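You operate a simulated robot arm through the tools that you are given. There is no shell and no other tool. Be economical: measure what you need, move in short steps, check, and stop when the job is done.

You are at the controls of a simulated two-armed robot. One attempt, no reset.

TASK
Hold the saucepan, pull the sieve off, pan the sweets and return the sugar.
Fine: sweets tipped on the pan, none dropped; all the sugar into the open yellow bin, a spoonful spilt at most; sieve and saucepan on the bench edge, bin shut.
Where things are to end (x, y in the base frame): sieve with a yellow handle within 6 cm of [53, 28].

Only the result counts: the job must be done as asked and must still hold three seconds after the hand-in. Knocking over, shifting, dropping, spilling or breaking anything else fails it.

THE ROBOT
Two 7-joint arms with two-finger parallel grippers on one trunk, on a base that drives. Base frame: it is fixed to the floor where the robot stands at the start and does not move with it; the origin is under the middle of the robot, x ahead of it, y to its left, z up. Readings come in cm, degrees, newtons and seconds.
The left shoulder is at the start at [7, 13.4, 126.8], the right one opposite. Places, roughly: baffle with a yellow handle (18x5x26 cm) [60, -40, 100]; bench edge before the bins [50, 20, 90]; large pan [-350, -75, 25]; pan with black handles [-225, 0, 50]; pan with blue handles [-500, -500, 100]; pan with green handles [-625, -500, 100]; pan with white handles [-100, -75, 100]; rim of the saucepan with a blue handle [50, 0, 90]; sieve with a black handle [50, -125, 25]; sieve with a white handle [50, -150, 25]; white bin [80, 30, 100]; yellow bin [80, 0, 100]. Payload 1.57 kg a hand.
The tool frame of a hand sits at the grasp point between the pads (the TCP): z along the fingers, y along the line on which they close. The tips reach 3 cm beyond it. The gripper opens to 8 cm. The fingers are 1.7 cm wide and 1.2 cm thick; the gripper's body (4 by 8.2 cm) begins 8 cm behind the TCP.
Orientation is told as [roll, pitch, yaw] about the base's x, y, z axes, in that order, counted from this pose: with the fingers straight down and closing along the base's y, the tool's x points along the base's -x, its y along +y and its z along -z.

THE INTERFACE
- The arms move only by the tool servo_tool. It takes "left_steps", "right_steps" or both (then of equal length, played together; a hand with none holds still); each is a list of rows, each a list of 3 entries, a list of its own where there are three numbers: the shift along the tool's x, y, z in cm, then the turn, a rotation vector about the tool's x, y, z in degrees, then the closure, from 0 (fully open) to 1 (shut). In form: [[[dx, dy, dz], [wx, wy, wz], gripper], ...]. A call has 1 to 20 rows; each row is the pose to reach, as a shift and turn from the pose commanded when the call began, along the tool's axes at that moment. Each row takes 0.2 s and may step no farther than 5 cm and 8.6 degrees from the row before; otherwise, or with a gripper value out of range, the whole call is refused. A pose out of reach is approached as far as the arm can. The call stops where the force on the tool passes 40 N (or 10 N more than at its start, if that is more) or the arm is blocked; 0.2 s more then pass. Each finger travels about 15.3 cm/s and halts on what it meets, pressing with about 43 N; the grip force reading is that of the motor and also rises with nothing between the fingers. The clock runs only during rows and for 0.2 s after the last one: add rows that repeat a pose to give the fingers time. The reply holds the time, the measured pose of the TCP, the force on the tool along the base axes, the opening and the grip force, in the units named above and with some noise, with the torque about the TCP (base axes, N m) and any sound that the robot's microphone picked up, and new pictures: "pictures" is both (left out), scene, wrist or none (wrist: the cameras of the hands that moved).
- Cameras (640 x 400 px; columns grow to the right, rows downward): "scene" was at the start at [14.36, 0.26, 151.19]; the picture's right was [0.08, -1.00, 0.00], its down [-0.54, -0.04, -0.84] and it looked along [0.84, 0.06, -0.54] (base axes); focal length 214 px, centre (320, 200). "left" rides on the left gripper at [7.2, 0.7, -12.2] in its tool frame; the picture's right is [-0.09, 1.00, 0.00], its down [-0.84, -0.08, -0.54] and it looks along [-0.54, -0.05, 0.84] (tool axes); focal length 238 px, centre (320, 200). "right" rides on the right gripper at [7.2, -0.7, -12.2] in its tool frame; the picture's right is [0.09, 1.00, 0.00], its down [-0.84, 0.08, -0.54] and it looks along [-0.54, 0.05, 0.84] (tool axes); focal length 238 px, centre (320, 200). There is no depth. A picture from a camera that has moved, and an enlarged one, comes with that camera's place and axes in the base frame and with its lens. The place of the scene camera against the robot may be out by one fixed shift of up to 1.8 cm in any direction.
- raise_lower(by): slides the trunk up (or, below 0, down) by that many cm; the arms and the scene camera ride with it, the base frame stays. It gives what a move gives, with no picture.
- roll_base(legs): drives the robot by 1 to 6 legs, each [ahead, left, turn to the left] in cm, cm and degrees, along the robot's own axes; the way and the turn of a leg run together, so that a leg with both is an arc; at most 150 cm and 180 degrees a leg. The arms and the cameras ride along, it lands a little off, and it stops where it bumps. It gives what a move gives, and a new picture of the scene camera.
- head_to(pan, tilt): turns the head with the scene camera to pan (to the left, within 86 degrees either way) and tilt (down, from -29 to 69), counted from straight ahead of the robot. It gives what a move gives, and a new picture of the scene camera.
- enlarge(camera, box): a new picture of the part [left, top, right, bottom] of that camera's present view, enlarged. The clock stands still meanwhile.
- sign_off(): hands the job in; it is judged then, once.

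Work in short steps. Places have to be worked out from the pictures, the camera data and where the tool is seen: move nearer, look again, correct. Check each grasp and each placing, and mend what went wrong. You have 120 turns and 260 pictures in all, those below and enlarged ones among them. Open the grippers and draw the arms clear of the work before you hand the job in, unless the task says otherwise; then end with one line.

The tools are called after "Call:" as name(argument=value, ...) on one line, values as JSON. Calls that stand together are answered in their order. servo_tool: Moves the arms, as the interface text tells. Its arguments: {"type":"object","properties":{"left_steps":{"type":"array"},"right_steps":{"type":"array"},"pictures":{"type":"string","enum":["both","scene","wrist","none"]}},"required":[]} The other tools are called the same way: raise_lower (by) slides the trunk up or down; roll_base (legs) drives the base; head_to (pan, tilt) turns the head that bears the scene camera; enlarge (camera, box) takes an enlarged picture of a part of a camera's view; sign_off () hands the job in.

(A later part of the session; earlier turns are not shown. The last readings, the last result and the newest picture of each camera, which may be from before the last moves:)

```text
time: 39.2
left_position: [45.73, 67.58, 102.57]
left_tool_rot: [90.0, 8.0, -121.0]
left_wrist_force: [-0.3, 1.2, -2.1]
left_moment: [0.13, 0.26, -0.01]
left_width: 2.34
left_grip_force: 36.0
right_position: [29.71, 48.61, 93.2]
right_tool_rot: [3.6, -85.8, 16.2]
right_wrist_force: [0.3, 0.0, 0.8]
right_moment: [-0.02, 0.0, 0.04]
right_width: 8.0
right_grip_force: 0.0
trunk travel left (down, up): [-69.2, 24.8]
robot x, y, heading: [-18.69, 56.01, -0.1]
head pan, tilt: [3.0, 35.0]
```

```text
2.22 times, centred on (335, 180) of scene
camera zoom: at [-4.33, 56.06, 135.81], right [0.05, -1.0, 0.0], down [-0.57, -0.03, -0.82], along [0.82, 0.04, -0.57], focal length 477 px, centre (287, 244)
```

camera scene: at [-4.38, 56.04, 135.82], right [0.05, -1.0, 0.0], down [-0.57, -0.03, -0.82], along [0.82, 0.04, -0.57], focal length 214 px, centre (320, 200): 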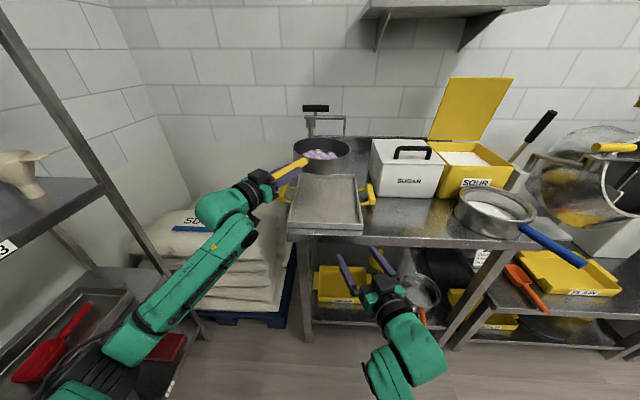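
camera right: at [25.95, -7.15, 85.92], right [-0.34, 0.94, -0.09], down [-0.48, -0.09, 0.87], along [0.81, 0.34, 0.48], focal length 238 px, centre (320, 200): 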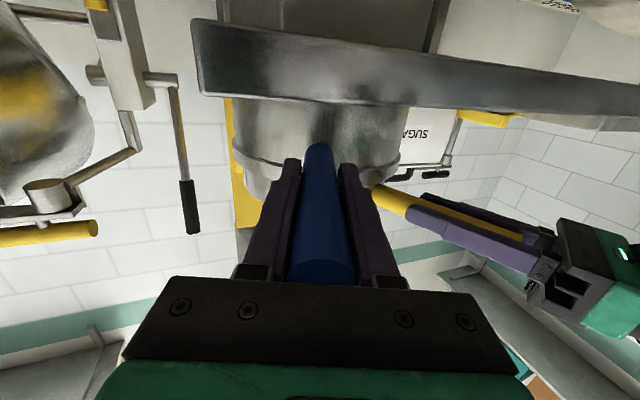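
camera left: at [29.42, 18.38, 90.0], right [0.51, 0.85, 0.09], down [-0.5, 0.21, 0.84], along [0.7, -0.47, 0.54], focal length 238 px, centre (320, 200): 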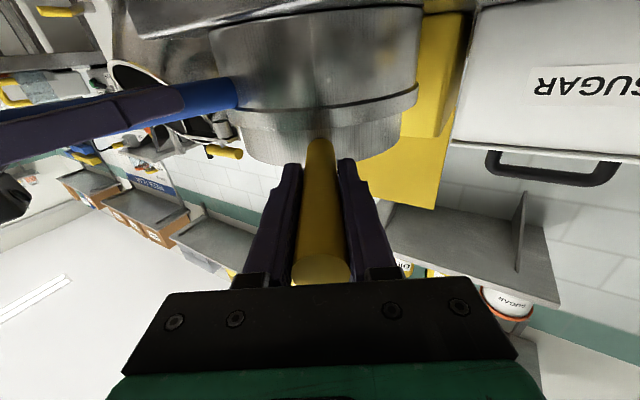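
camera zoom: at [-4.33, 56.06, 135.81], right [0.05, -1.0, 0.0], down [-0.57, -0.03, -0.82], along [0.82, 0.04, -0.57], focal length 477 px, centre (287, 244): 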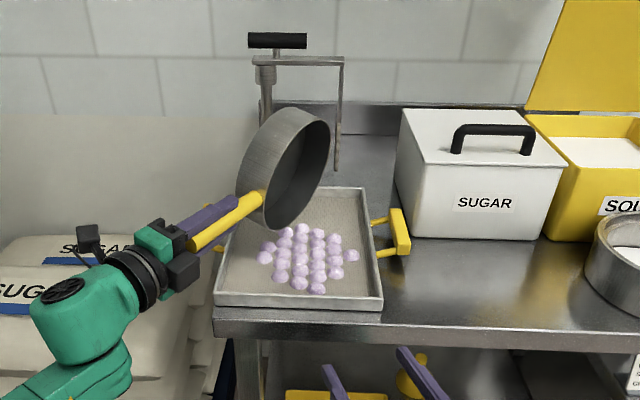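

Sweets lie in the tray. Tipping a bit further to be sure the sieve is empty.

Call:
servo_tool(left_steps=[[[0, 0, 0], [0, 0, 6], 1], [[0, 0, 0], [0, 0, 12], 1], [[0, 0, 0], [0, 0, 18], 1], [[0, 0, 0], [0, 0, 24], 1], [[0, 0, 0], [0, 0, 30], 1], [[0, 0, 0], [0, 0, 36], 1], [[0, 0, 0], [0, 0, 36], 1], [[0, 0, 0], [0, 0, 36], 1]], pictures="none")

Call:
servo_tool(left_steps=[[[0, 0, 0], [0, 0, -8], 1], [[0, 0, 0], [0, 0, -16], 1], [[0, 0, 0], [0, 0, -24], 1], [[0, 0, 0], [0, 0, -32], 1], [[0, 0, 0], [0, 0, -40], 1], [[0, 0, 0], [0, 0, -48], 1], [[0, 0, 0], [0, 0, -56], 1], [[0, 0, 0], [0, 0, -64], 1], [[0, 0, 0], [0, 0, -72], 1], [[0, 0, 0], [0, 0, -80], 1], [[0, 0, 0], [0, 0, -88], 1], [[0, 0, 0], [0, 0, -96], 1], [[0, 0, 0], [0, 0, -104], 1], [[0, 0, 0], [0, 0, -112], 1], [[0, 0, 0], [0, 0, -120], 1], [[0, 0, 0], [0, 0, -128], 1], [[0, 0, 0], [0, 0, -134], 1], [[0, 0, 0], [0, 0, -134], 1]], pictures="none")

Call:
enlarge(camera="scene", box=[200, 90, 470, 270])

```text
time: 41.0
left_position: [45.68, 67.6, 102.64]
left_tool_rot: [90.1, 44.0, -120.9]
left_wrist_force: [-0.1, 0.0, -2.4]
left_moment: [0.12, 0.25, 0.01]
left_width: 2.32
left_grip_force: 36.3
right_position: [29.67, 48.65, 93.32]
right_tool_rot: [3.8, -85.8, 16.1]
right_wrist_force: [-0.7, -0.4, 0.2]
right_moment: [0.02, 0.02, -0.04]
right_width: 7.98
right_grip_force: 0.1
trunk travel left (down, up): [-69.2, 24.8]
robot x, y, heading: [-18.82, 56.22, -0.2]
head pan, tilt: [3.0, 35.0]
```

```text
time: 44.8
left_position: [45.68, 67.58, 102.63]
left_tool_rot: [-97.6, -89.9, 66.5]
left_wrist_force: [-0.3, 0.5, -2.1]
left_moment: [0.15, 0.26, -0.01]
left_width: 2.38
left_grip_force: 36.0
right_position: [29.71, 48.65, 93.15]
right_tool_rot: [3.6, -85.8, 16.2]
right_wrist_force: [-0.1, 0.7, 0.2]
right_moment: [0.02, 0.02, -0.02]
right_width: 7.99
right_grip_force: 0.0
trunk travel left (down, up): [-69.2, 24.8]
robot x, y, heading: [-18.44, 56.04, -0.2]
head pan, tilt: [3.0, 35.0]
```

```text
2.22 times, centred on (335, 180) of scene
camera zoom: at [-4.33, 56.06, 135.81], right [0.05, -1.0, 0.0], down [-0.57, -0.03, -0.82], along [0.82, 0.04, -0.57], focal length 477 px, centre (287, 244)
```

zoom: 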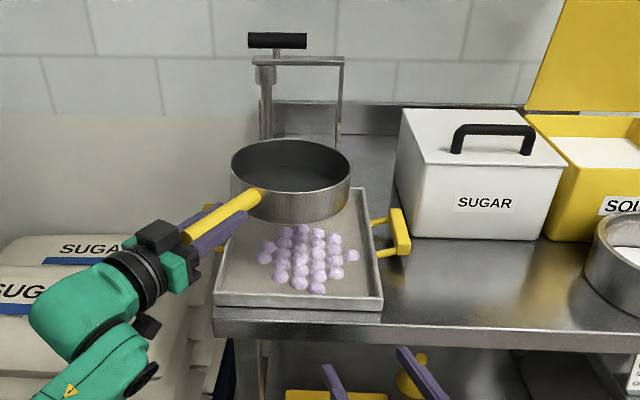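

Sieve is empty and all the sweets are in the tray. I'll raise it 5 cm, then drive back and right to the free bench spot between tray and saucepan.

Call:
servo_tool(left_steps=[[[-1.5, 0, 0], [0, 0, 0], 1], [[-3, 0, 0], [0, 0, 0], 1], [[-4.5, 0, 0], [0, 0, 0], 1], [[-6, 0, 0], [0, 0, 0], 1], [[-6, 0, 0], [0, 0, 0], 1]], pictures="none")

Call:
roll_base(legs=[[-10, 0, 0], [0, -30.8, 0], [3, 0, 0]])

Call:
enlarge(camera="scene", box=[180, 110, 450, 290])

```text
time: 46.0
left_position: [45.62, 67.56, 108.65]
left_tool_rot: [-94.7, -90.0, 63.7]
left_wrist_force: [-0.1, -1.3, -3.0]
left_moment: [0.14, 0.23, -0.01]
left_width: 2.39
left_grip_force: 35.9
right_position: [29.84, 48.63, 93.2]
right_tool_rot: [3.7, -85.9, 16.1]
right_wrist_force: [0.9, 0.4, -0.2]
right_moment: [0.01, -0.02, 0.01]
right_width: 8.02
right_grip_force: 0.1
trunk travel left (down, up): [-69.2, 24.8]
robot x, y, heading: [-18.35, 55.8, -0.0]
head pan, tilt: [3.0, 35.0]
```

```text
time: 49.2
left_position: [38.39, 36.65, 108.74]
left_tool_rot: [-163.9, -89.8, 132.6]
left_wrist_force: [-1.2, 0.0, -2.2]
left_moment: [0.16, 0.25, 0.03]
left_width: 2.35
left_grip_force: 36.1
right_position: [22.36, 17.88, 93.36]
right_tool_rot: [3.0, -85.9, 16.6]
right_wrist_force: [0.1, 0.4, 0.1]
right_moment: [0.01, -0.03, 0.0]
right_width: 8.02
right_grip_force: 0.1
trunk travel left (down, up): [-69.2, 24.8]
robot x, y, heading: [-25.93, 25.49, -0.2]
head pan, tilt: [3.0, 35.0]
camera scene: at [-11.75, 25.28, 135.85], right [0.05, -1.0, 0.0], down [-0.57, -0.03, -0.82], along [0.82, 0.04, -0.57], focal length 214 px, centre (320, 200)
```

scene: 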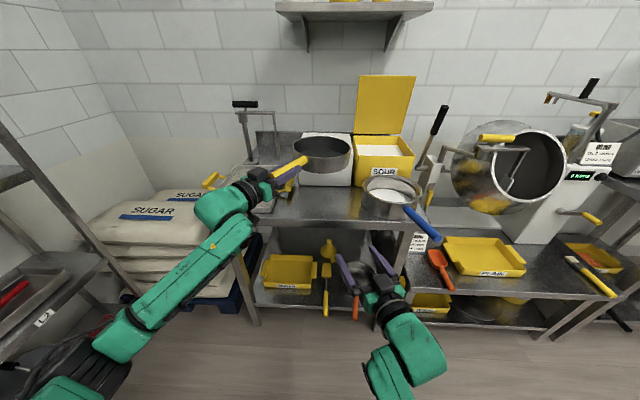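

```text
2.22 times, centred on (315, 200) of scene
camera zoom: at [-11.75, 25.28, 135.85], right [0.05, -1.0, 0.0], down [-0.57, -0.03, -0.82], along [0.82, 0.04, -0.57], focal length 477 px, centre (331, 200)
```

zoom: 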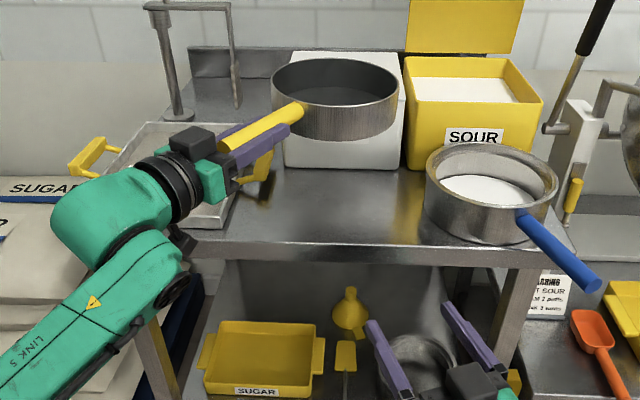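

Sieve centre is at about (53, 28). Lowering 11 cm.

Call:
servo_tool(left_steps=[[[1.5, 0, 0], [0, 0, 0], 1], [[3, 0, 0], [0, 0, 0], 1], [[4.5, 0, 0], [0, 0, 0], 1], [[6, 0, 0], [0, 0, 0], 1], [[7.5, 0, 0], [0, 0, 0], 1], [[9, 0, 0], [0, 0, 0], 1], [[10, 0, 0], [0, 0, 0], 1], [[11, 0, 0], [0, 0, 0], 1], [[11, 0, 0], [0, 0, 0], 1]], pictures="none")

Call:
enlarge(camera="scene", box=[180, 110, 450, 290])

```text
time: 51.2
left_position: [38.64, 36.54, 97.61]
left_tool_rot: [-108.4, -90.0, 77.1]
left_wrist_force: [0.2, 0.6, -1.9]
left_moment: [0.11, 0.21, -0.06]
left_width: 2.37
left_grip_force: 35.9
right_position: [22.58, 17.69, 93.13]
right_tool_rot: [3.6, -85.7, 15.9]
right_wrist_force: [0.0, -0.8, 0.8]
right_moment: [-0.03, -0.02, 0.02]
right_width: 8.02
right_grip_force: 0.0
trunk travel left (down, up): [-69.2, 24.8]
robot x, y, heading: [-25.64, 25.24, -0.1]
head pan, tilt: [3.0, 35.0]
```

```text
2.22 times, centred on (315, 200) of scene
camera zoom: at [-11.48, 25.23, 135.81], right [0.05, -1.0, 0.0], down [-0.57, -0.03, -0.82], along [0.82, 0.04, -0.57], focal length 477 px, centre (331, 200)
```

zoom: 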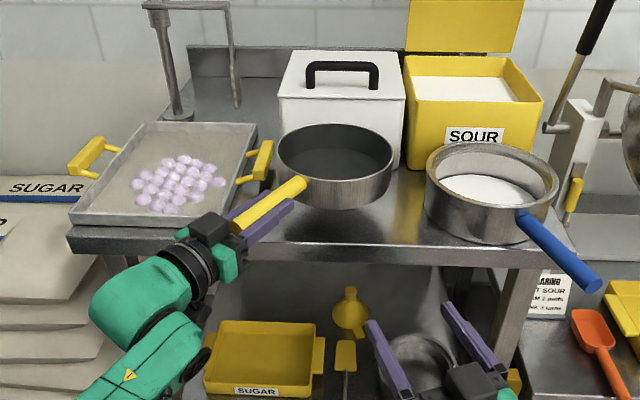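

Still a few cm above the bench; lowering gently by 2.5 cm and checking the force.

Call:
servo_tool(left_steps=[[[0.5, 0, 0], [0, 0, 0], 1], [[1, 0, 0], [0, 0, 0], 1], [[1.5, 0, 0], [0, 0, 0], 1], [[2, 0, 0], [0, 0, 0], 1], [[2.5, 0, 0], [0, 0, 0], 1], [[2.5, 0, 0], [0, 0, 0], 1]], pictures="none")

Call:
enlarge(camera="scene", box=[230, 140, 380, 240])

```text
time: 52.6
left_position: [38.46, 36.47, 94.94]
left_tool_rot: [-108.0, -89.8, 76.6]
left_wrist_force: [-0.2, 0.6, -1.9]
left_moment: [0.17, 0.22, 0.06]
left_width: 2.37
left_grip_force: 35.4
right_position: [22.63, 17.71, 93.17]
right_tool_rot: [3.6, -85.9, 15.9]
right_wrist_force: [-0.1, 0.5, -0.5]
right_moment: [0.01, 0.01, -0.07]
right_width: 7.99
right_grip_force: 0.1
trunk travel left (down, up): [-69.2, 24.8]
robot x, y, heading: [-25.86, 25.16, -0.3]
head pan, tilt: [3.0, 35.0]
```

```text
4.00 times, centred on (305, 190) of scene
camera zoom: at [-11.47, 25.24, 135.81], right [0.05, -1.0, 0.0], down [-0.57, -0.03, -0.82], along [0.82, 0.04, -0.57], focal length 858 px, centre (380, 240)
```

zoom: 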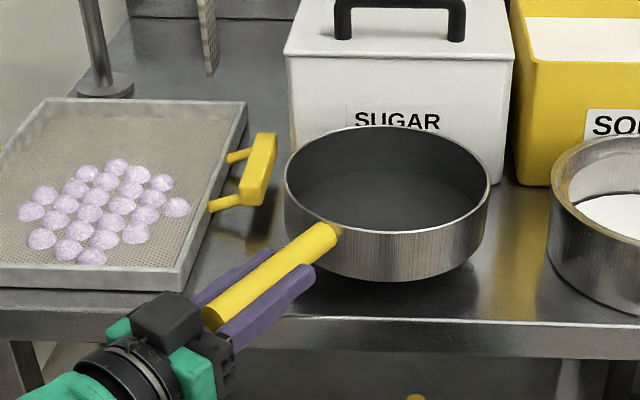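

Close but no contact yet. Another 2 cm in small steps.

Call:
servo_tool(left_steps=[[[0.3, 0, 0], [0, 0, 0], 1], [[0.6, 0, 0], [0, 0, 0], 1], [[0.9, 0, 0], [0, 0, 0], 1], [[1.2, 0, 0], [0, 0, 0], 1], [[1.2, 0, 0], [0, 0, 0], 1]], pictures="none")

Call:
enlarge(camera="scene", box=[230, 140, 380, 240])

```text
time: 53.8
left_position: [38.59, 36.59, 93.96]
left_tool_rot: [-110.3, -89.9, 79.0]
left_wrist_force: [0.7, 0.6, -2.1]
left_moment: [0.16, 0.26, -0.01]
left_width: 2.36
left_grip_force: 35.5
right_position: [22.54, 17.77, 93.22]
right_tool_rot: [3.7, -85.7, 15.8]
right_wrist_force: [-0.4, 0.0, 0.3]
right_moment: [0.02, 0.0, 0.01]
right_width: 7.99
right_grip_force: 0.0
trunk travel left (down, up): [-69.2, 24.8]
robot x, y, heading: [-25.79, 25.47, -0.3]
head pan, tilt: [3.0, 35.0]
```

```text
4.00 times, centred on (305, 190) of scene
camera zoom: at [-11.47, 25.24, 135.81], right [0.05, -1.0, 0.0], down [-0.57, -0.03, -0.82], along [0.82, 0.04, -0.57], focal length 858 px, centre (380, 240)
```

zoom: 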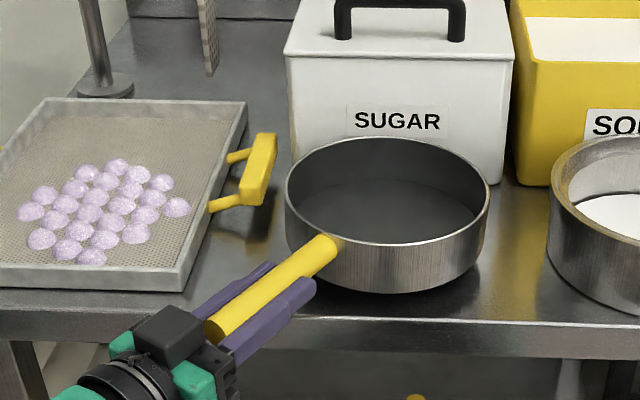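

Still no contact; continuing in small steps.

Call:
servo_tool(left_steps=[[[0.3, 0, 0], [0, 0, 0], 1], [[0.6, 0, 0], [0, 0, 0], 1], [[0.9, 0, 0], [0, 0, 0], 1], [[0.9, 0, 0], [0, 0, 0], 1]], pictures="none")

Call:
enlarge(camera="scene", box=[230, 140, 380, 240])

```text
time: 54.8
left_position: [38.59, 36.49, 92.92]
left_tool_rot: [-113.0, -89.9, 81.8]
left_wrist_force: [-0.4, 0.1, -2.0]
left_moment: [0.16, 0.26, -0.01]
left_width: 2.39
left_grip_force: 36.4
right_position: [22.63, 17.76, 93.24]
right_tool_rot: [3.7, -85.8, 16.0]
right_wrist_force: [0.3, 0.4, 0.2]
right_moment: [0.0, -0.04, -0.01]
right_width: 8.0
right_grip_force: 0.0
trunk travel left (down, up): [-69.2, 24.8]
robot x, y, heading: [-25.91, 25.44, -0.3]
head pan, tilt: [3.0, 35.0]
```

```text
4.00 times, centred on (305, 190) of scene
camera zoom: at [-11.47, 25.24, 135.81], right [0.05, -1.0, 0.0], down [-0.57, -0.03, -0.82], along [0.82, 0.04, -0.57], focal length 858 px, centre (380, 240)
```

zoom: 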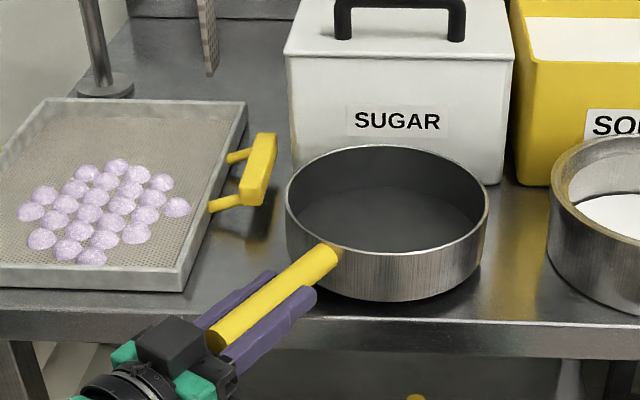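

Call:
servo_tool(left_steps=[[[0.3, 0, 0], [0, 0, 0], 1], [[0.6, 0, 0], [0, 0, 0], 1], [[0.9, 0, 0], [0, 0, 0], 1], [[1.2, 0, 0], [0, 0, 0], 1], [[1.2, 0, 0], [0, 0, 0], 1]], pictures="none")

Call:
enlarge(camera="scene", box=[230, 140, 380, 240])

```text
time: 56.0
left_position: [38.51, 36.48, 91.83]
left_tool_rot: [-121.3, -89.8, 89.9]
left_wrist_force: [0.3, -0.4, -0.5]
left_moment: [0.04, 0.2, 0.02]
left_width: 2.36
left_grip_force: 35.4
right_position: [22.54, 17.69, 93.24]
right_tool_rot: [3.8, -85.8, 15.9]
right_wrist_force: [-0.1, -0.1, -0.2]
right_moment: [-0.02, 0.01, 0.0]
right_width: 8.03
right_grip_force: 0.0
trunk travel left (down, up): [-69.2, 24.8]
robot x, y, heading: [-25.71, 25.11, -0.5]
head pan, tilt: [3.0, 35.0]
```

```text
4.00 times, centred on (305, 190) of scene
camera zoom: at [-11.48, 25.24, 135.81], right [0.05, -1.0, 0.0], down [-0.57, -0.03, -0.82], along [0.82, 0.04, -0.57], focal length 858 px, centre (380, 240)
```

zoom: 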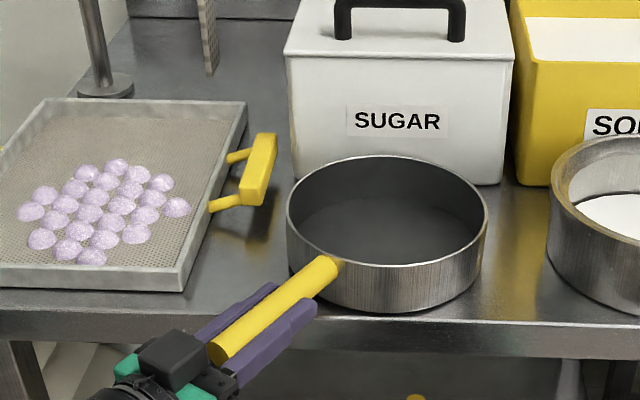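

Contact: the weight has come off the hand, and the sieve sits flat on the bench at about (53, 28). Opening the left gripper and withdrawing along the handle.

Call:
servo_tool(left_steps=[[[0, 0, 0], [0, 0, 0], 0.8], [[0, 0, 0], [0, 0, 0], 0.6], [[0, 0, 0], [0, 0, 0], 0.3], [[0, 0, 0], [0, 0, 0], 0], [[0, 0, -3], [0, 0, 0], 0], [[0, 0, -6], [0, 0, 0], 0], [[0, 0, -9], [0, 0, 0], 0], [[0, 0, -12], [0, 0, 0], 0], [[0, 0, -15], [0, 0, 0], 0]], pictures="scene")

Call:
enlarge(camera="scene", box=[200, 110, 470, 290])

```text
time: 58.0
left_position: [25.62, 44.15, 91.9]
left_tool_rot: [-150.1, -89.8, 118.8]
left_wrist_force: [0.3, -0.2, -1.0]
left_moment: [-0.05, 0.01, 0.02]
left_width: 7.98
left_grip_force: 0.0
right_position: [22.39, 17.74, 93.27]
right_tool_rot: [3.2, -85.8, 16.3]
right_wrist_force: [0.4, -1.1, -1.6]
right_moment: [0.0, 0.01, 0.02]
right_width: 8.0
right_grip_force: 0.0
trunk travel left (down, up): [-69.2, 24.8]
robot x, y, heading: [-25.66, 25.25, -0.2]
head pan, tilt: [3.0, 35.0]
camera scene: at [-11.64, 25.27, 135.83], right [0.05, -1.0, 0.0], down [-0.57, -0.03, -0.82], along [0.82, 0.04, -0.57], focal length 214 px, centre (320, 200)
```

scene: 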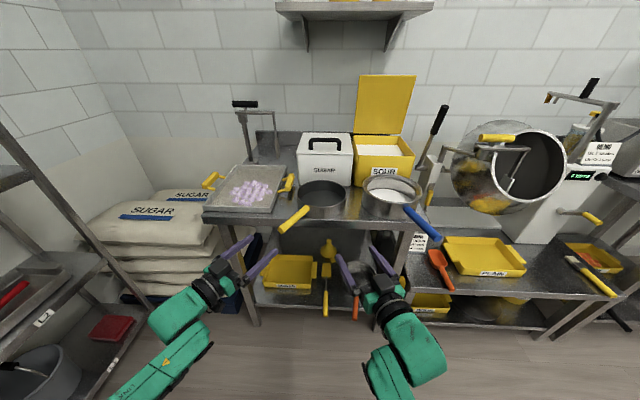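

```text
2.22 times, centred on (335, 200) of scene
camera zoom: at [-11.64, 25.27, 135.83], right [0.05, -1.0, 0.0], down [-0.57, -0.03, -0.82], along [0.82, 0.04, -0.57], focal length 477 px, centre (287, 200)
```

zoom: 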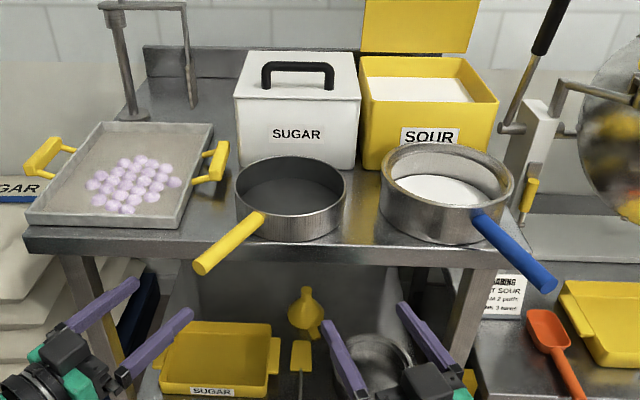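

The sieve stands by itself. I'll raise the left hand out of the way, then drive right to bring the right hand back behind the blue handle.

Call:
servo_tool(left_steps=[[[-4, 0, -1], [0, 0, 0], 0], [[-8, 0, -2], [0, 0, 0], 0], [[-12, 0, -3], [0, 0, 0], 0], [[-16, 0, -4], [0, 0, 0], 0], [[-20, 0, -5], [0, 0, 0], 0], [[-24, 0, -5], [0, 0, 0], 0], [[-28, 0, -5], [0, 0, 0], 0], [[-32, 0, -5], [0, 0, 0], 0]], pictures="none")

Call:
roll_base(legs=[[0, -25.2, 0.2]])

Call:
enlarge(camera="right", box=[0, 0, 640, 400])

```text
time: 59.8
left_position: [21.37, 47.01, 123.83]
left_tool_rot: [-92.4, -90.0, 61.2]
left_wrist_force: [-0.2, 0.0, 0.4]
left_moment: [0.0, -0.03, -0.01]
left_width: 8.01
left_grip_force: 0.1
right_position: [22.62, 17.79, 93.22]
right_tool_rot: [3.8, -85.8, 15.8]
right_wrist_force: [-0.4, -0.4, -0.6]
right_moment: [-0.02, 0.01, -0.03]
right_width: 8.0
right_grip_force: 0.1
trunk travel left (down, up): [-69.2, 24.8]
robot x, y, heading: [-25.55, 25.65, -0.3]
head pan, tilt: [3.0, 35.0]
```

```text
time: 61.7
left_position: [21.11, 22.32, 123.85]
left_tool_rot: [-129.5, -89.9, 98.6]
left_wrist_force: [0.7, -0.1, -0.4]
left_moment: [0.02, 0.01, 0.01]
left_width: 7.97
left_grip_force: 0.0
right_position: [22.47, -7.08, 93.2]
right_tool_rot: [3.4, -85.7, 16.5]
right_wrist_force: [-0.3, 0.0, 0.2]
right_moment: [0.02, 0.02, -0.02]
right_width: 8.0
right_grip_force: 0.1
trunk travel left (down, up): [-69.2, 24.8]
robot x, y, heading: [-26.11, 0.36, 0.2]
head pan, tilt: [3.0, 35.0]
camera scene: at [-11.61, 0.33, 135.82], right [0.05, -1.0, 0.0], down [-0.57, -0.03, -0.82], along [0.82, 0.04, -0.57], focal length 214 px, centre (320, 200)
```

scene: 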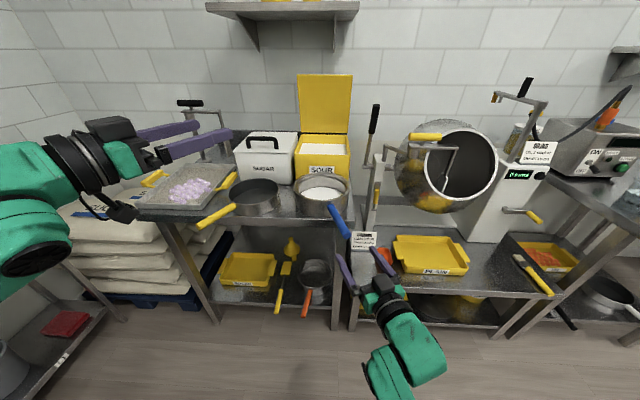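

```text
1.00 times, centred on (320, 200) of right (not enlarged: the box is as wide or as high as the picture)
camera zoom: at [10.8, -11.94, 86.95], right [-0.34, 0.93, -0.09], down [-0.48, -0.09, 0.87], along [0.81, 0.34, 0.48], focal length 238 px, centre (320, 200)
```

zoom: 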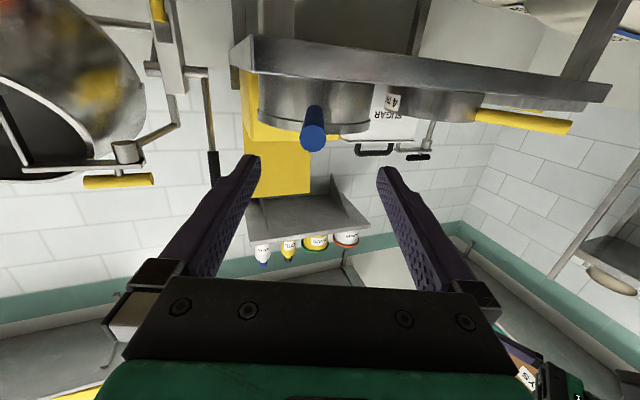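

Blue handle is ahead, 0.7 cm to the right of the hand's line. I'll shift and advance 15.7 cm over it, then close.

Call:
servo_tool(right_steps=[[[0, -0.7, 0], [0, 0, 0], 0], [[0, -0.7, 2.5], [0, 0, 0], 0], [[0, -0.7, 5], [0, 0, 0], 0], [[0, -0.7, 7.5], [0, 0, 0], 0], [[0, -0.7, 10], [0, 0, 0], 0], [[0, -0.7, 12.5], [0, 0, 0], 0], [[0, -0.7, 14.5], [0, 0, 0], 0], [[0, -0.7, 15.7], [0, 0, 0], 0], [[0, -0.7, 15.7], [0, 0, 0], 0]], pictures="wrist")

```text
time: 63.7
left_position: [21.23, 22.13, 123.77]
left_tool_rot: [-135.7, -89.9, 104.7]
left_wrist_force: [-0.1, 0.1, 0.2]
left_moment: [-0.02, -0.01, 0.0]
left_width: 8.02
left_grip_force: 0.0
right_position: [37.38, -2.29, 92.09]
right_tool_rot: [3.7, -85.9, 16.1]
right_wrist_force: [-0.1, -0.5, 0.8]
right_moment: [0.0, 0.0, -0.01]
right_width: 7.99
right_grip_force: 0.0
trunk travel left (down, up): [-69.2, 24.8]
robot x, y, heading: [-25.58, 0.43, -0.1]
head pan, tilt: [3.0, 35.0]
camera right: at [25.7, -7.32, 85.81], right [-0.34, 0.93, -0.09], down [-0.48, -0.09, 0.87], along [0.81, 0.34, 0.48], focal length 238 px, centre (320, 200)
```

right: 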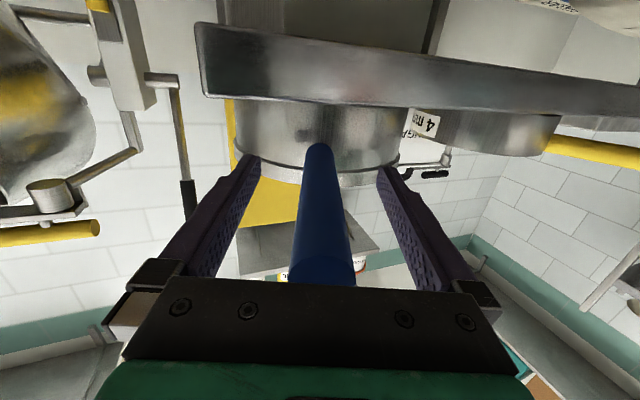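

Centred; closing and lifting 2 cm.

Call:
servo_tool(right_steps=[[[0, 0, 0], [0, 0, 0], 0.5], [[0, 0, 0], [0, 0, 0], 0.8], [[0, 0, 0], [0, 0, 0], 1], [[0, 0, 0], [0, 0, 0], 1], [[0, 0, 0], [0, 0, 0], 1], [[-0.5, 0, 0], [0, 0, 0], 1], [[-1, 0, -0.1], [0, 0, 0], 1], [[-1.5, 0, -0.1], [0, 0, 0], 1], [[-2, 0, -0.15], [0, 0, 0], 1], [[-2, 0, -0.15], [0, 0, 0], 1]], pictures="none")

Call:
enlarge(camera="scene", box=[220, 120, 430, 260])

```text
time: 65.9
left_position: [21.29, 22.27, 123.73]
left_tool_rot: [-107.9, -89.9, 76.7]
left_wrist_force: [0.4, -0.1, -0.1]
left_moment: [0.0, -0.01, 0.02]
left_width: 8.01
left_grip_force: 0.0
right_position: [37.49, -2.34, 94.08]
right_tool_rot: [3.8, -85.7, 16.0]
right_wrist_force: [-0.7, -0.3, -4.0]
right_moment: [-0.21, 0.62, 0.0]
right_width: 2.44
right_grip_force: 36.6
trunk travel left (down, up): [-69.2, 24.8]
robot x, y, heading: [-25.63, 0.21, -0.0]
head pan, tilt: [3.0, 35.0]
```

```text
2.86 times, centred on (325, 190) of scene
camera zoom: at [-11.5, 0.29, 135.8], right [0.05, -1.0, 0.0], down [-0.57, -0.03, -0.82], along [0.82, 0.04, -0.57], focal length 613 px, centre (306, 229)
```

zoom: 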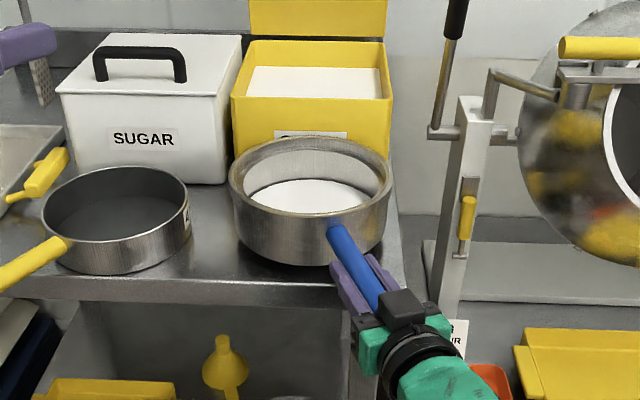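

Saucepan is held level, about 0.4 kg. The bin opening is about x 64–86, y −7..14, rim z≈103. I'll raise the trunk 23 cm, keeping the arm posture.

Call:
raise_lower(by=23)

Call:
head_to(pan=0, tilt=42)

```text
time: 68.3
left_position: [21.4, 22.21, 146.71]
left_tool_rot: [-104.4, -89.9, 73.4]
left_wrist_force: [0.6, -0.8, -0.5]
left_moment: [0.03, 0.01, 0.02]
left_width: 7.98
left_grip_force: 0.1
right_position: [37.56, -2.4, 116.92]
right_tool_rot: [3.8, -85.7, 16.0]
right_wrist_force: [0.2, 0.4, -4.5]
right_moment: [-0.22, 0.62, -0.01]
right_width: 2.46
right_grip_force: 36.3
trunk travel left (down, up): [-92.2, 1.8]
robot x, y, heading: [-26.11, 0.13, -0.0]
head pan, tilt: [3.0, 35.0]
```

```text
time: 69.0
left_position: [21.35, 22.22, 146.72]
left_tool_rot: [-105.1, -89.9, 73.9]
left_wrist_force: [-1.0, -0.2, 0.0]
left_moment: [0.0, -0.02, -0.01]
left_width: 8.01
left_grip_force: 0.1
right_position: [37.49, -2.38, 117.04]
right_tool_rot: [3.9, -85.6, 16.1]
right_wrist_force: [0.2, 0.0, -4.0]
right_moment: [-0.22, 0.59, 0.03]
right_width: 2.46
right_grip_force: 36.7
trunk travel left (down, up): [-92.2, 1.8]
robot x, y, heading: [-25.75, 0.17, -0.1]
head pan, tilt: [0.0, 42.0]
camera scene: at [-11.9, -0.16, 157.76], right [0.0, -1.0, 0.0], down [-0.67, 0.0, -0.74], along [0.74, 0.0, -0.67], focal length 214 px, centre (320, 200)
```

scene: 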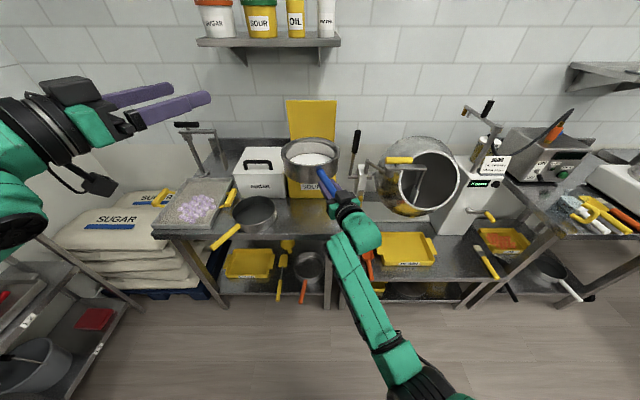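

Level and clear. Driving forward ~20 cm and right 3.5 cm, bringing the pan above the yellow bin.

Call:
roll_base(legs=[[0, -3.5, 0], [20, 0, 0]])

Call:
enlarge(camera="scene", box=[220, 80, 430, 220])

```text
time: 71.0
left_position: [40.88, 18.65, 146.96]
left_tool_rot: [-172.1, -89.7, 141.2]
left_wrist_force: [-0.5, 0.3, 0.6]
left_moment: [0.01, 0.0, 0.0]
left_width: 8.0
left_grip_force: 0.0
right_position: [57.02, -6.04, 117.3]
right_tool_rot: [2.6, -85.8, 17.2]
right_wrist_force: [0.2, -0.2, -3.1]
right_moment: [-0.23, 0.64, -0.03]
right_width: 2.48
right_grip_force: 36.5
trunk travel left (down, up): [-92.2, 1.8]
robot x, y, heading: [-5.83, -3.09, -0.2]
head pan, tilt: [0.0, 42.0]
camera scene: at [7.53, -3.66, 157.8], right [0.0, -1.0, 0.0], down [-0.67, 0.0, -0.74], along [0.74, 0.0, -0.67], focal length 214 px, centre (320, 200)
```

scene: 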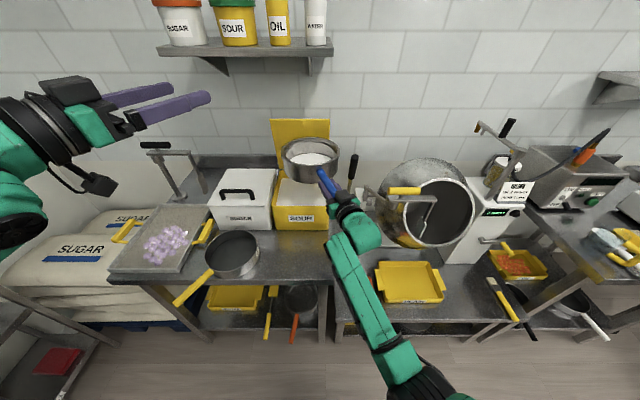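

```text
2.86 times, centred on (325, 150) of scene
camera zoom: at [7.53, -3.66, 157.8], right [0.0, -1.0, 0.0], down [-0.67, 0.0, -0.74], along [0.74, 0.0, -0.67], focal length 613 px, centre (306, 343)
```

zoom: 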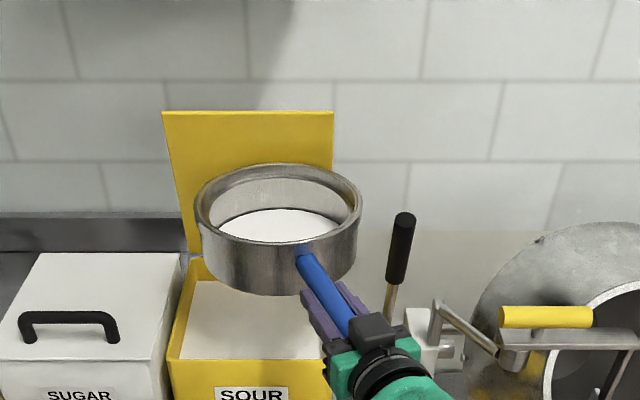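

Pan centre is ≈(73, 0) above the bin (y −7..14). I'll shift left 1.5 cm and roll to −35° toward the bin's middle.

Call:
servo_tool(right_steps=[[[0, 0.5, 0.2], [0, 0, -3.5], 1], [[0, 1, 0.4], [0, 0, -7], 1], [[0, 1.4, 0.5], [0, 0, -10.5], 1], [[0, 1.4, 0.5], [0, 0, -14], 1], [[0, 1.4, 0.5], [0, 0, -17.5], 1], [[0, 1.4, 0.5], [0, 0, -21], 1], [[0, 1.4, 0.5], [0, 0, -24.5], 1], [[0, 1.4, 0.5], [0, 0, -28], 1], [[0, 1.4, 0.5], [0, 0, -31.5], 1], [[0, 1.4, 0.5], [0, 0, -35], 1]], pictures="none")

Call:
enlarge(camera="scene", box=[220, 100, 430, 240])

```text
time: 73.2
left_position: [41.31, 18.54, 146.76]
left_tool_rot: [-108.9, -89.9, 77.9]
left_wrist_force: [0.2, 0.4, 0.6]
left_moment: [-0.01, -0.02, 0.03]
left_width: 7.99
left_grip_force: 0.0
right_position: [57.52, -4.52, 116.97]
right_tool_rot: [-82.5, -55.1, 103.7]
right_wrist_force: [0.7, 0.3, -4.3]
right_moment: [-0.2, 0.6, 0.01]
right_width: 2.47
right_grip_force: 36.6
trunk travel left (down, up): [-92.2, 1.8]
robot x, y, heading: [-6.07, -3.31, -0.0]
head pan, tilt: [0.0, 42.0]
```

```text
2.86 times, centred on (325, 170) of scene
camera zoom: at [8.07, -3.74, 157.75], right [0.0, -1.0, 0.0], down [-0.67, 0.0, -0.74], along [0.74, 0.0, -0.67], focal length 613 px, centre (306, 286)
```

zoom: 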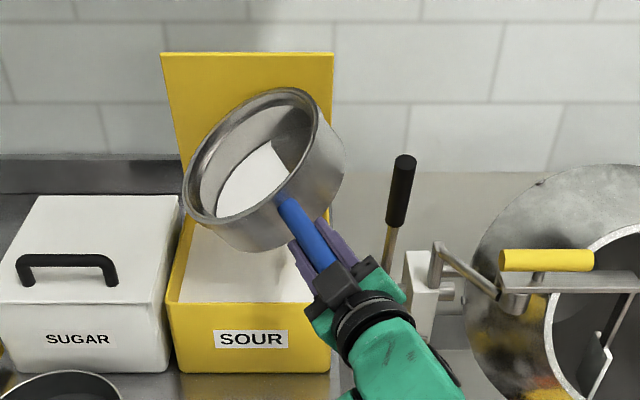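

Lip is near the left part of the opening (y≈10). I'll shift 2 cm right and 1.5 cm down, then roll slowly to −77°.

Call:
servo_tool(right_steps=[[[0.8, -0.26, 0], [0, 0, 0], 1], [[1.6, -0.52, 0], [0, 0, 0], 1], [[2.4, -0.78, 0], [0, 0, 0], 1], [[2.4, -0.78, 0], [0, 0, -2.5], 1], [[2.4, -0.78, 0], [0, 0, -5], 1], [[2.4, -0.78, 0], [0, 0, -7.5], 1], [[2.4, -0.78, 0], [0, 0, -10], 1], [[2.4, -0.78, 0], [0, 0, -12.5], 1], [[2.4, -0.78, 0], [0, 0, -15], 1], [[2.4, -0.78, 0], [0, 0, -17.5], 1], [[2.4, -0.78, 0], [0, 0, -20], 1], [[2.4, -0.78, 0], [0, 0, -22.5], 1], [[2.4, -0.78, 0], [0, 0, -25], 1], [[2.4, -0.78, 0], [0, 0, -27.5], 1], [[2.4, -0.78, 0], [0, 0, -30], 1], [[2.4, -0.78, 0], [0, 0, -33], 1], [[2.4, -0.78, 0], [0, 0, -36], 1], [[2.4, -0.78, 0], [0, 0, -39], 1], [[2.4, -0.78, 0], [0, 0, -42], 1]], pictures="none")

Call:
enlarge(camera="scene", box=[220, 100, 430, 240])

```text
time: 77.2
left_position: [41.34, 18.55, 146.79]
left_tool_rot: [-112.2, -89.8, 81.1]
left_wrist_force: [0.2, -0.3, 0.5]
left_moment: [-0.01, 0.0, 0.02]
left_width: 7.99
left_grip_force: 0.2
right_position: [58.01, -6.39, 115.45]
right_tool_rot: [-85.6, -13.2, 108.8]
right_wrist_force: [-0.3, -0.4, -3.6]
right_moment: [-0.21, 0.58, 0.0]
right_width: 2.46
right_grip_force: 36.3
trunk travel left (down, up): [-92.2, 1.8]
robot x, y, heading: [-6.18, -3.33, -0.1]
head pan, tilt: [0.0, 42.0]
```

```text
2.86 times, centred on (325, 170) of scene
camera zoom: at [8.05, -3.73, 157.75], right [0.0, -1.0, 0.0], down [-0.67, 0.0, -0.74], along [0.74, 0.0, -0.67], focal length 613 px, centre (306, 286)
```

zoom: 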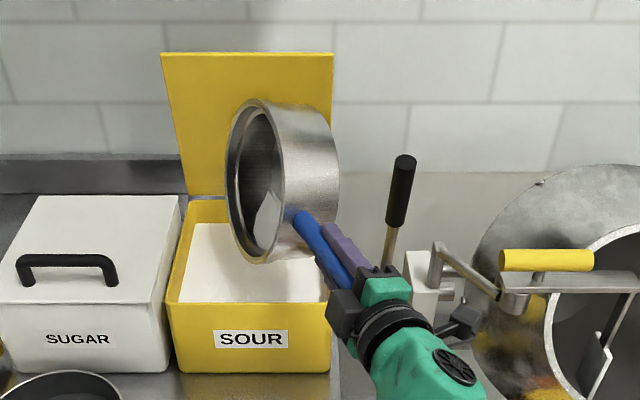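

Sugar is flowing into the bin. I'll shift left 1.5, up 1, and continue to ~−132°.

Call:
servo_tool(right_steps=[[[-0.4, -0.16, 0], [0, 0, -3], 1], [[-0.8, -0.32, 0], [0, 0, -6], 1], [[-1.2, -0.48, 0], [0, 0, -9], 1], [[-1.7, -0.64, 0], [0, 0, -12], 1], [[-1.7, -0.64, 0], [0, 0, -15], 1], [[-1.7, -0.64, 0], [0, 0, -18], 1], [[-1.7, -0.64, 0], [0, 0, -21], 1], [[-1.7, -0.64, 0], [0, 0, -24], 1], [[-1.7, -0.64, 0], [0, 0, -27], 1], [[-1.7, -0.64, 0], [0, 0, -30], 1], [[-1.7, -0.64, 0], [0, 0, -33], 1], [[-1.7, -0.64, 0], [0, 0, -36], 1], [[-1.7, -0.64, 0], [0, 0, -39], 1], [[-1.7, -0.64, 0], [0, 0, -43], 1], [[-1.7, -0.64, 0], [0, 0, -47], 1], [[-1.7, -0.64, 0], [0, 0, -51], 1], [[-1.7, -0.64, 0], [0, 0, -55], 1], [[-1.7, -0.64, 0], [0, 0, -55], 1], [[-1.7, -0.64, 0], [0, 0, -55], 1]], pictures="none")

Call:
enlarge(camera="scene", box=[220, 100, 430, 240])

```text
time: 81.2
left_position: [41.28, 18.69, 146.77]
left_tool_rot: [-115.6, -89.9, 84.6]
left_wrist_force: [0.5, 0.8, -0.2]
left_moment: [0.0, -0.01, -0.02]
left_width: 8.01
left_grip_force: 0.0
right_position: [57.54, -4.99, 116.47]
right_tool_rot: [-84.3, 41.7, 113.5]
right_wrist_force: [-0.4, 0.8, -4.2]
right_moment: [-0.18, 0.53, -0.01]
right_width: 2.46
right_grip_force: 36.4
trunk travel left (down, up): [-92.2, 1.8]
robot x, y, heading: [-6.1, -3.16, -0.5]
head pan, tilt: [0.0, 42.0]
```

```text
2.86 times, centred on (325, 170) of scene
camera zoom: at [8.02, -3.72, 157.76], right [0.0, -1.0, 0.0], down [-0.67, 0.0, -0.74], along [0.74, 0.0, -0.67], focal length 613 px, centre (306, 286)
```

zoom: 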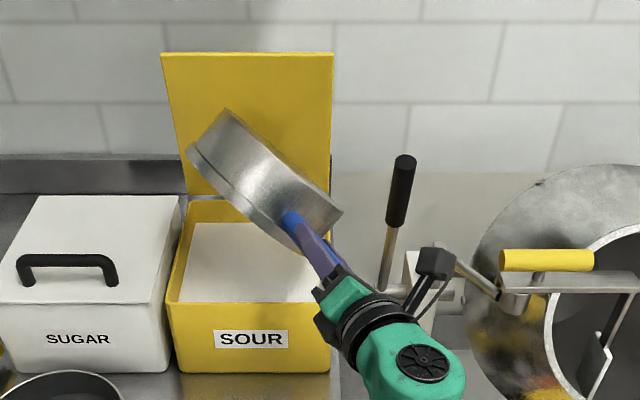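

Nearly inverted. A little more roll with a hold to let everything fall out.

Call:
servo_tool(right_steps=[[[0, 0, 0], [0, 0, -6], 1], [[0, 0, 0], [0, 0, -12], 1], [[0, 0, 0], [0, 0, -18], 1], [[0, 0, 0], [0, 0, -18], 1], [[0, 0, 0], [0, 0, -18], 1], [[0, 0, 0], [0, 0, -18], 1], [[0, 0, 0], [0, 0, -12], 1], [[0, 0, 0], [0, 0, -6], 1], [[0, 0, 0], [0, 0, 0], 1]], pictures="none")

Call:
servo_tool(right_steps=[[[0, 0, 0], [0, 0, 8], 1], [[0, 0, 0], [0, 0, 16], 1], [[0, 0, 0], [0, 0, 24], 1], [[0, 0, 0], [0, 0, 32], 1], [[0, 0, 0], [0, 0, 40], 1], [[0, 0, 0], [0, 0, 48], 1], [[0, 0, 0], [0, 0, 56], 1], [[0, 0, 0], [0, 0, 64], 1], [[0, 0, 0], [0, 0, 72], 1], [[0, 0, 0], [0, 0, 80], 1], [[0, 0, 0], [0, 0, 88], 1], [[0, 0, 0], [0, 0, 96], 1], [[0, 0, 0], [0, 0, 104], 1], [[0, 0, 0], [0, 0, 112], 1], [[0, 0, 0], [0, 0, 120], 1], [[0, 0, 0], [0, 0, 128], 1], [[0, 0, 0], [0, 0, 132], 1], [[0, 0, 0], [0, 0, 132], 1]], pictures="none")

Call:
enlarge(camera="scene", box=[220, 100, 430, 240])

```text
time: 83.2
left_position: [41.33, 18.6, 146.8]
left_tool_rot: [-117.3, -90.0, 86.3]
left_wrist_force: [0.1, 0.5, -0.2]
left_moment: [0.0, -0.02, 0.0]
left_width: 8.01
left_grip_force: 0.0
right_position: [57.54, -4.8, 116.47]
right_tool_rot: [-84.3, 41.5, 113.6]
right_wrist_force: [0.4, -0.3, -3.0]
right_moment: [-0.19, 0.52, -0.02]
right_width: 2.48
right_grip_force: 36.1
trunk travel left (down, up): [-92.2, 1.8]
robot x, y, heading: [-5.89, -2.97, -0.1]
head pan, tilt: [0.0, 42.0]
```

```text
time: 87.0
left_position: [41.23, 18.62, 146.8]
left_tool_rot: [-117.7, -89.8, 86.6]
left_wrist_force: [-0.1, -0.7, 0.6]
left_moment: [-0.01, 0.02, 0.0]
left_width: 8.01
left_grip_force: 0.1
right_position: [57.63, -5.71, 116.01]
right_tool_rot: [-8.5, -85.3, 28.0]
right_wrist_force: [-0.5, -0.5, -3.4]
right_moment: [-0.18, 0.5, 0.01]
right_width: 2.49
right_grip_force: 36.0
trunk travel left (down, up): [-92.2, 1.8]
robot x, y, heading: [-6.0, -3.16, -0.1]
head pan, tilt: [0.0, 42.0]
```

```text
2.86 times, centred on (325, 170) of scene
camera zoom: at [8.02, -3.72, 157.76], right [0.0, -1.0, 0.0], down [-0.67, 0.0, -0.74], along [0.74, 0.0, -0.67], focal length 613 px, centre (306, 286)
```

zoom: 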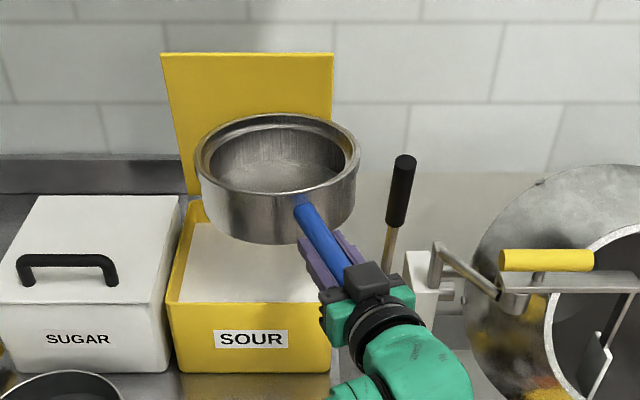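

Saucepan is empty and no spill is visible. I'll back off, return it above its old spot, and lower the trunk.

Call:
roll_base(legs=[[-20, 0, 0], [0, 3.4, 0]])

Call:
raise_lower(by=-21)

Call:
enlarge(camera="scene", box=[200, 100, 440, 260])

```text
time: 89.1
left_position: [21.25, 21.01, 146.96]
left_tool_rot: [56.5, -89.7, -87.5]
left_wrist_force: [-0.1, -0.9, 0.3]
left_moment: [0.0, 0.0, 0.07]
left_width: 8.03
left_grip_force: 0.0
right_position: [37.53, -2.95, 116.07]
right_tool_rot: [-4.9, -85.3, 24.3]
right_wrist_force: [0.5, -1.1, -4.6]
right_moment: [-0.15, 0.5, 0.01]
right_width: 2.49
right_grip_force: 36.3
trunk travel left (down, up): [-92.2, 1.8]
robot x, y, heading: [-26.27, 0.19, -0.2]
head pan, tilt: [0.0, 42.0]
camera scene: at [-12.06, -1.33, 157.75], right [0.0, -1.0, -0.01], down [-0.67, 0.01, -0.74], along [0.74, 0.0, -0.67], focal length 214 px, centre (320, 200)
```

scene: 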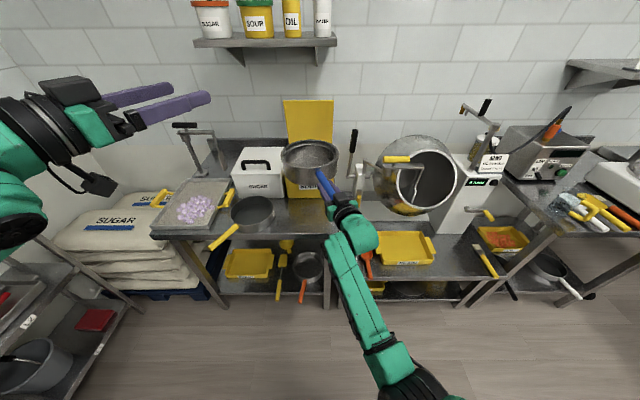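

```text
time: 91.3
left_position: [21.28, 21.79, 125.95]
left_tool_rot: [-125.6, -89.9, 94.4]
left_wrist_force: [0.0, 0.9, -0.6]
left_moment: [-0.01, 0.03, -0.03]
left_width: 7.99
left_grip_force: 0.0
right_position: [37.4, -2.43, 95.02]
right_tool_rot: [-10.8, -85.2, 30.3]
right_wrist_force: [0.1, -0.3, -2.4]
right_moment: [-0.15, 0.5, 0.01]
right_width: 2.46
right_grip_force: 36.4
trunk travel left (down, up): [-71.2, 22.8]
robot x, y, heading: [-25.98, 0.38, -0.2]
head pan, tilt: [0.0, 42.0]
```

```text
2.50 times, centred on (320, 180) of scene
camera zoom: at [-12.13, -0.3, 136.76], right [0.0, -1.0, 0.0], down [-0.67, 0.0, -0.74], along [0.74, 0.0, -0.67], focal length 536 px, centre (320, 250)
```

zoom: 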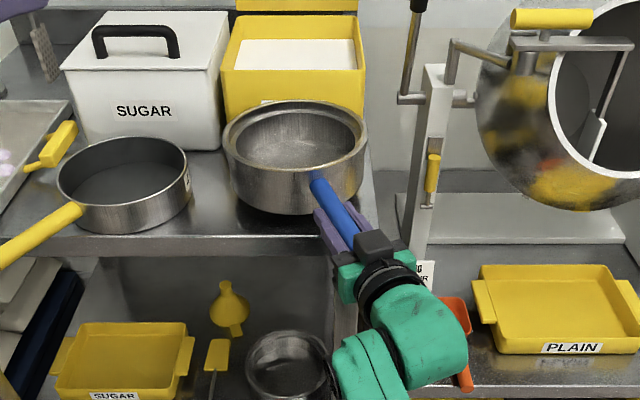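

Lowering onto the bench in small steps (rest height was z≈92.1).

Call:
servo_tool(right_steps=[[[0.7, 0, 0], [0, 0, 0], 1], [[1.4, 0, 0.1], [0, 0, 0], 1], [[2, 0, 0.1], [0, 0, 0], 1], [[2.3, 0, 0.15], [0, 0, 0], 1], [[2.6, 0, 0.2], [0, 0, 0], 1], [[2.8, 0, 0.2], [0, 0, 0], 1], [[2.8, 0, 0.2], [0, 0, 0], 1]], pictures="none")

Call:
enlarge(camera="scene", box=[250, 120, 400, 220])

```text
time: 92.9
left_position: [21.17, 22.02, 125.78]
left_tool_rot: [-146.7, -89.9, 115.5]
left_wrist_force: [0.2, 0.8, 0.8]
left_moment: [0.0, -0.01, -0.02]
left_width: 7.96
left_grip_force: 0.1
right_position: [37.34, -2.48, 92.32]
right_tool_rot: [-12.0, -85.5, 31.3]
right_wrist_force: [1.0, -0.8, 1.9]
right_moment: [0.45, -0.63, -0.34]
right_width: 2.46
right_grip_force: 36.2
trunk travel left (down, up): [-71.2, 22.8]
robot x, y, heading: [-26.27, 0.09, -0.4]
head pan, tilt: [0.0, 42.0]
```

```text
4.00 times, centred on (325, 170) of scene
camera zoom: at [-12.21, -0.32, 136.77], right [0.0, -1.0, 0.0], down [-0.67, 0.0, -0.74], along [0.74, 0.0, -0.67], focal length 858 px, centre (300, 320)
```

zoom: 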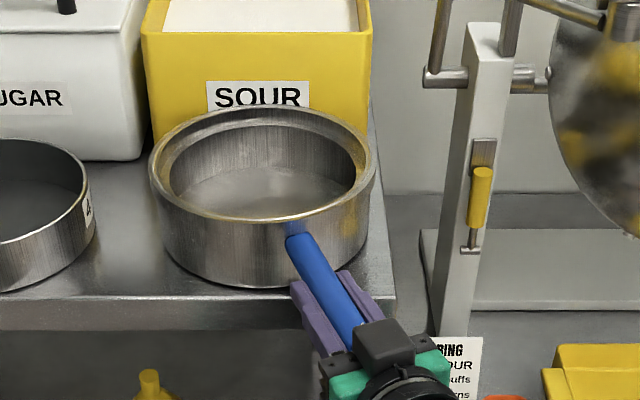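

Contact made. Opening and withdrawing the right hand along the handle.

Call:
servo_tool(right_steps=[[[0, 0, 0], [0, 0, 0], 0.85], [[0, 0, 0], [0, 0, 0], 0.7], [[0, 0, 0], [0, 0, 0], 0.4], [[0, 0, 0], [0, 0, 0], 0], [[0, 0, 0], [0, 0, 0], 0], [[0, 0, -3], [0, 0, 0], 0], [[0, 0, -6], [0, 0, 0], 0], [[0, 0, -9], [0, 0, 0], 0], [[0, 0, -12], [0, 0, 0], 0], [[0, 0, -15], [0, 0, 0], 0]], pictures="none")

Call:
enlarge(camera="scene", box=[180, 90, 420, 250])

```text
time: 95.1
left_position: [20.89, 22.03, 125.99]
left_tool_rot: [-174.2, -89.9, 143.2]
left_wrist_force: [-0.1, 0.4, -0.6]
left_moment: [0.02, 0.02, -0.01]
left_width: 7.99
left_grip_force: 0.1
right_position: [23.16, -7.36, 93.66]
right_tool_rot: [-10.2, -85.4, 29.6]
right_wrist_force: [-0.1, -0.2, 0.9]
right_moment: [0.01, 0.01, 0.0]
right_width: 8.01
right_grip_force: 0.1
trunk travel left (down, up): [-71.2, 22.8]
robot x, y, heading: [-25.85, -0.0, 0.0]
head pan, tilt: [0.0, 42.0]
```

```text
2.50 times, centred on (300, 170) of scene
camera zoom: at [-12.35, -0.33, 136.78], right [0.0, -1.0, 0.0], down [-0.67, 0.0, -0.74], along [0.74, 0.0, -0.67], focal length 536 px, centre (370, 275)
```

zoom: 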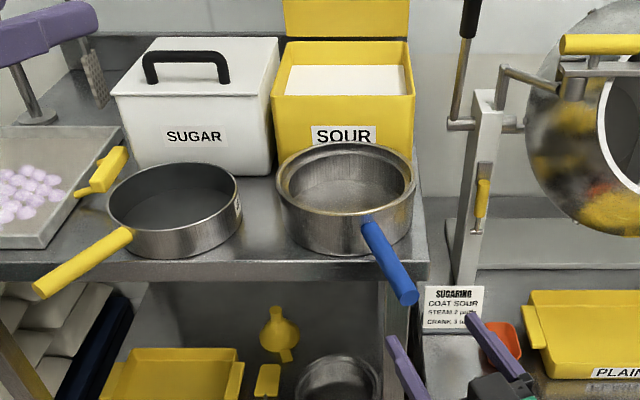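

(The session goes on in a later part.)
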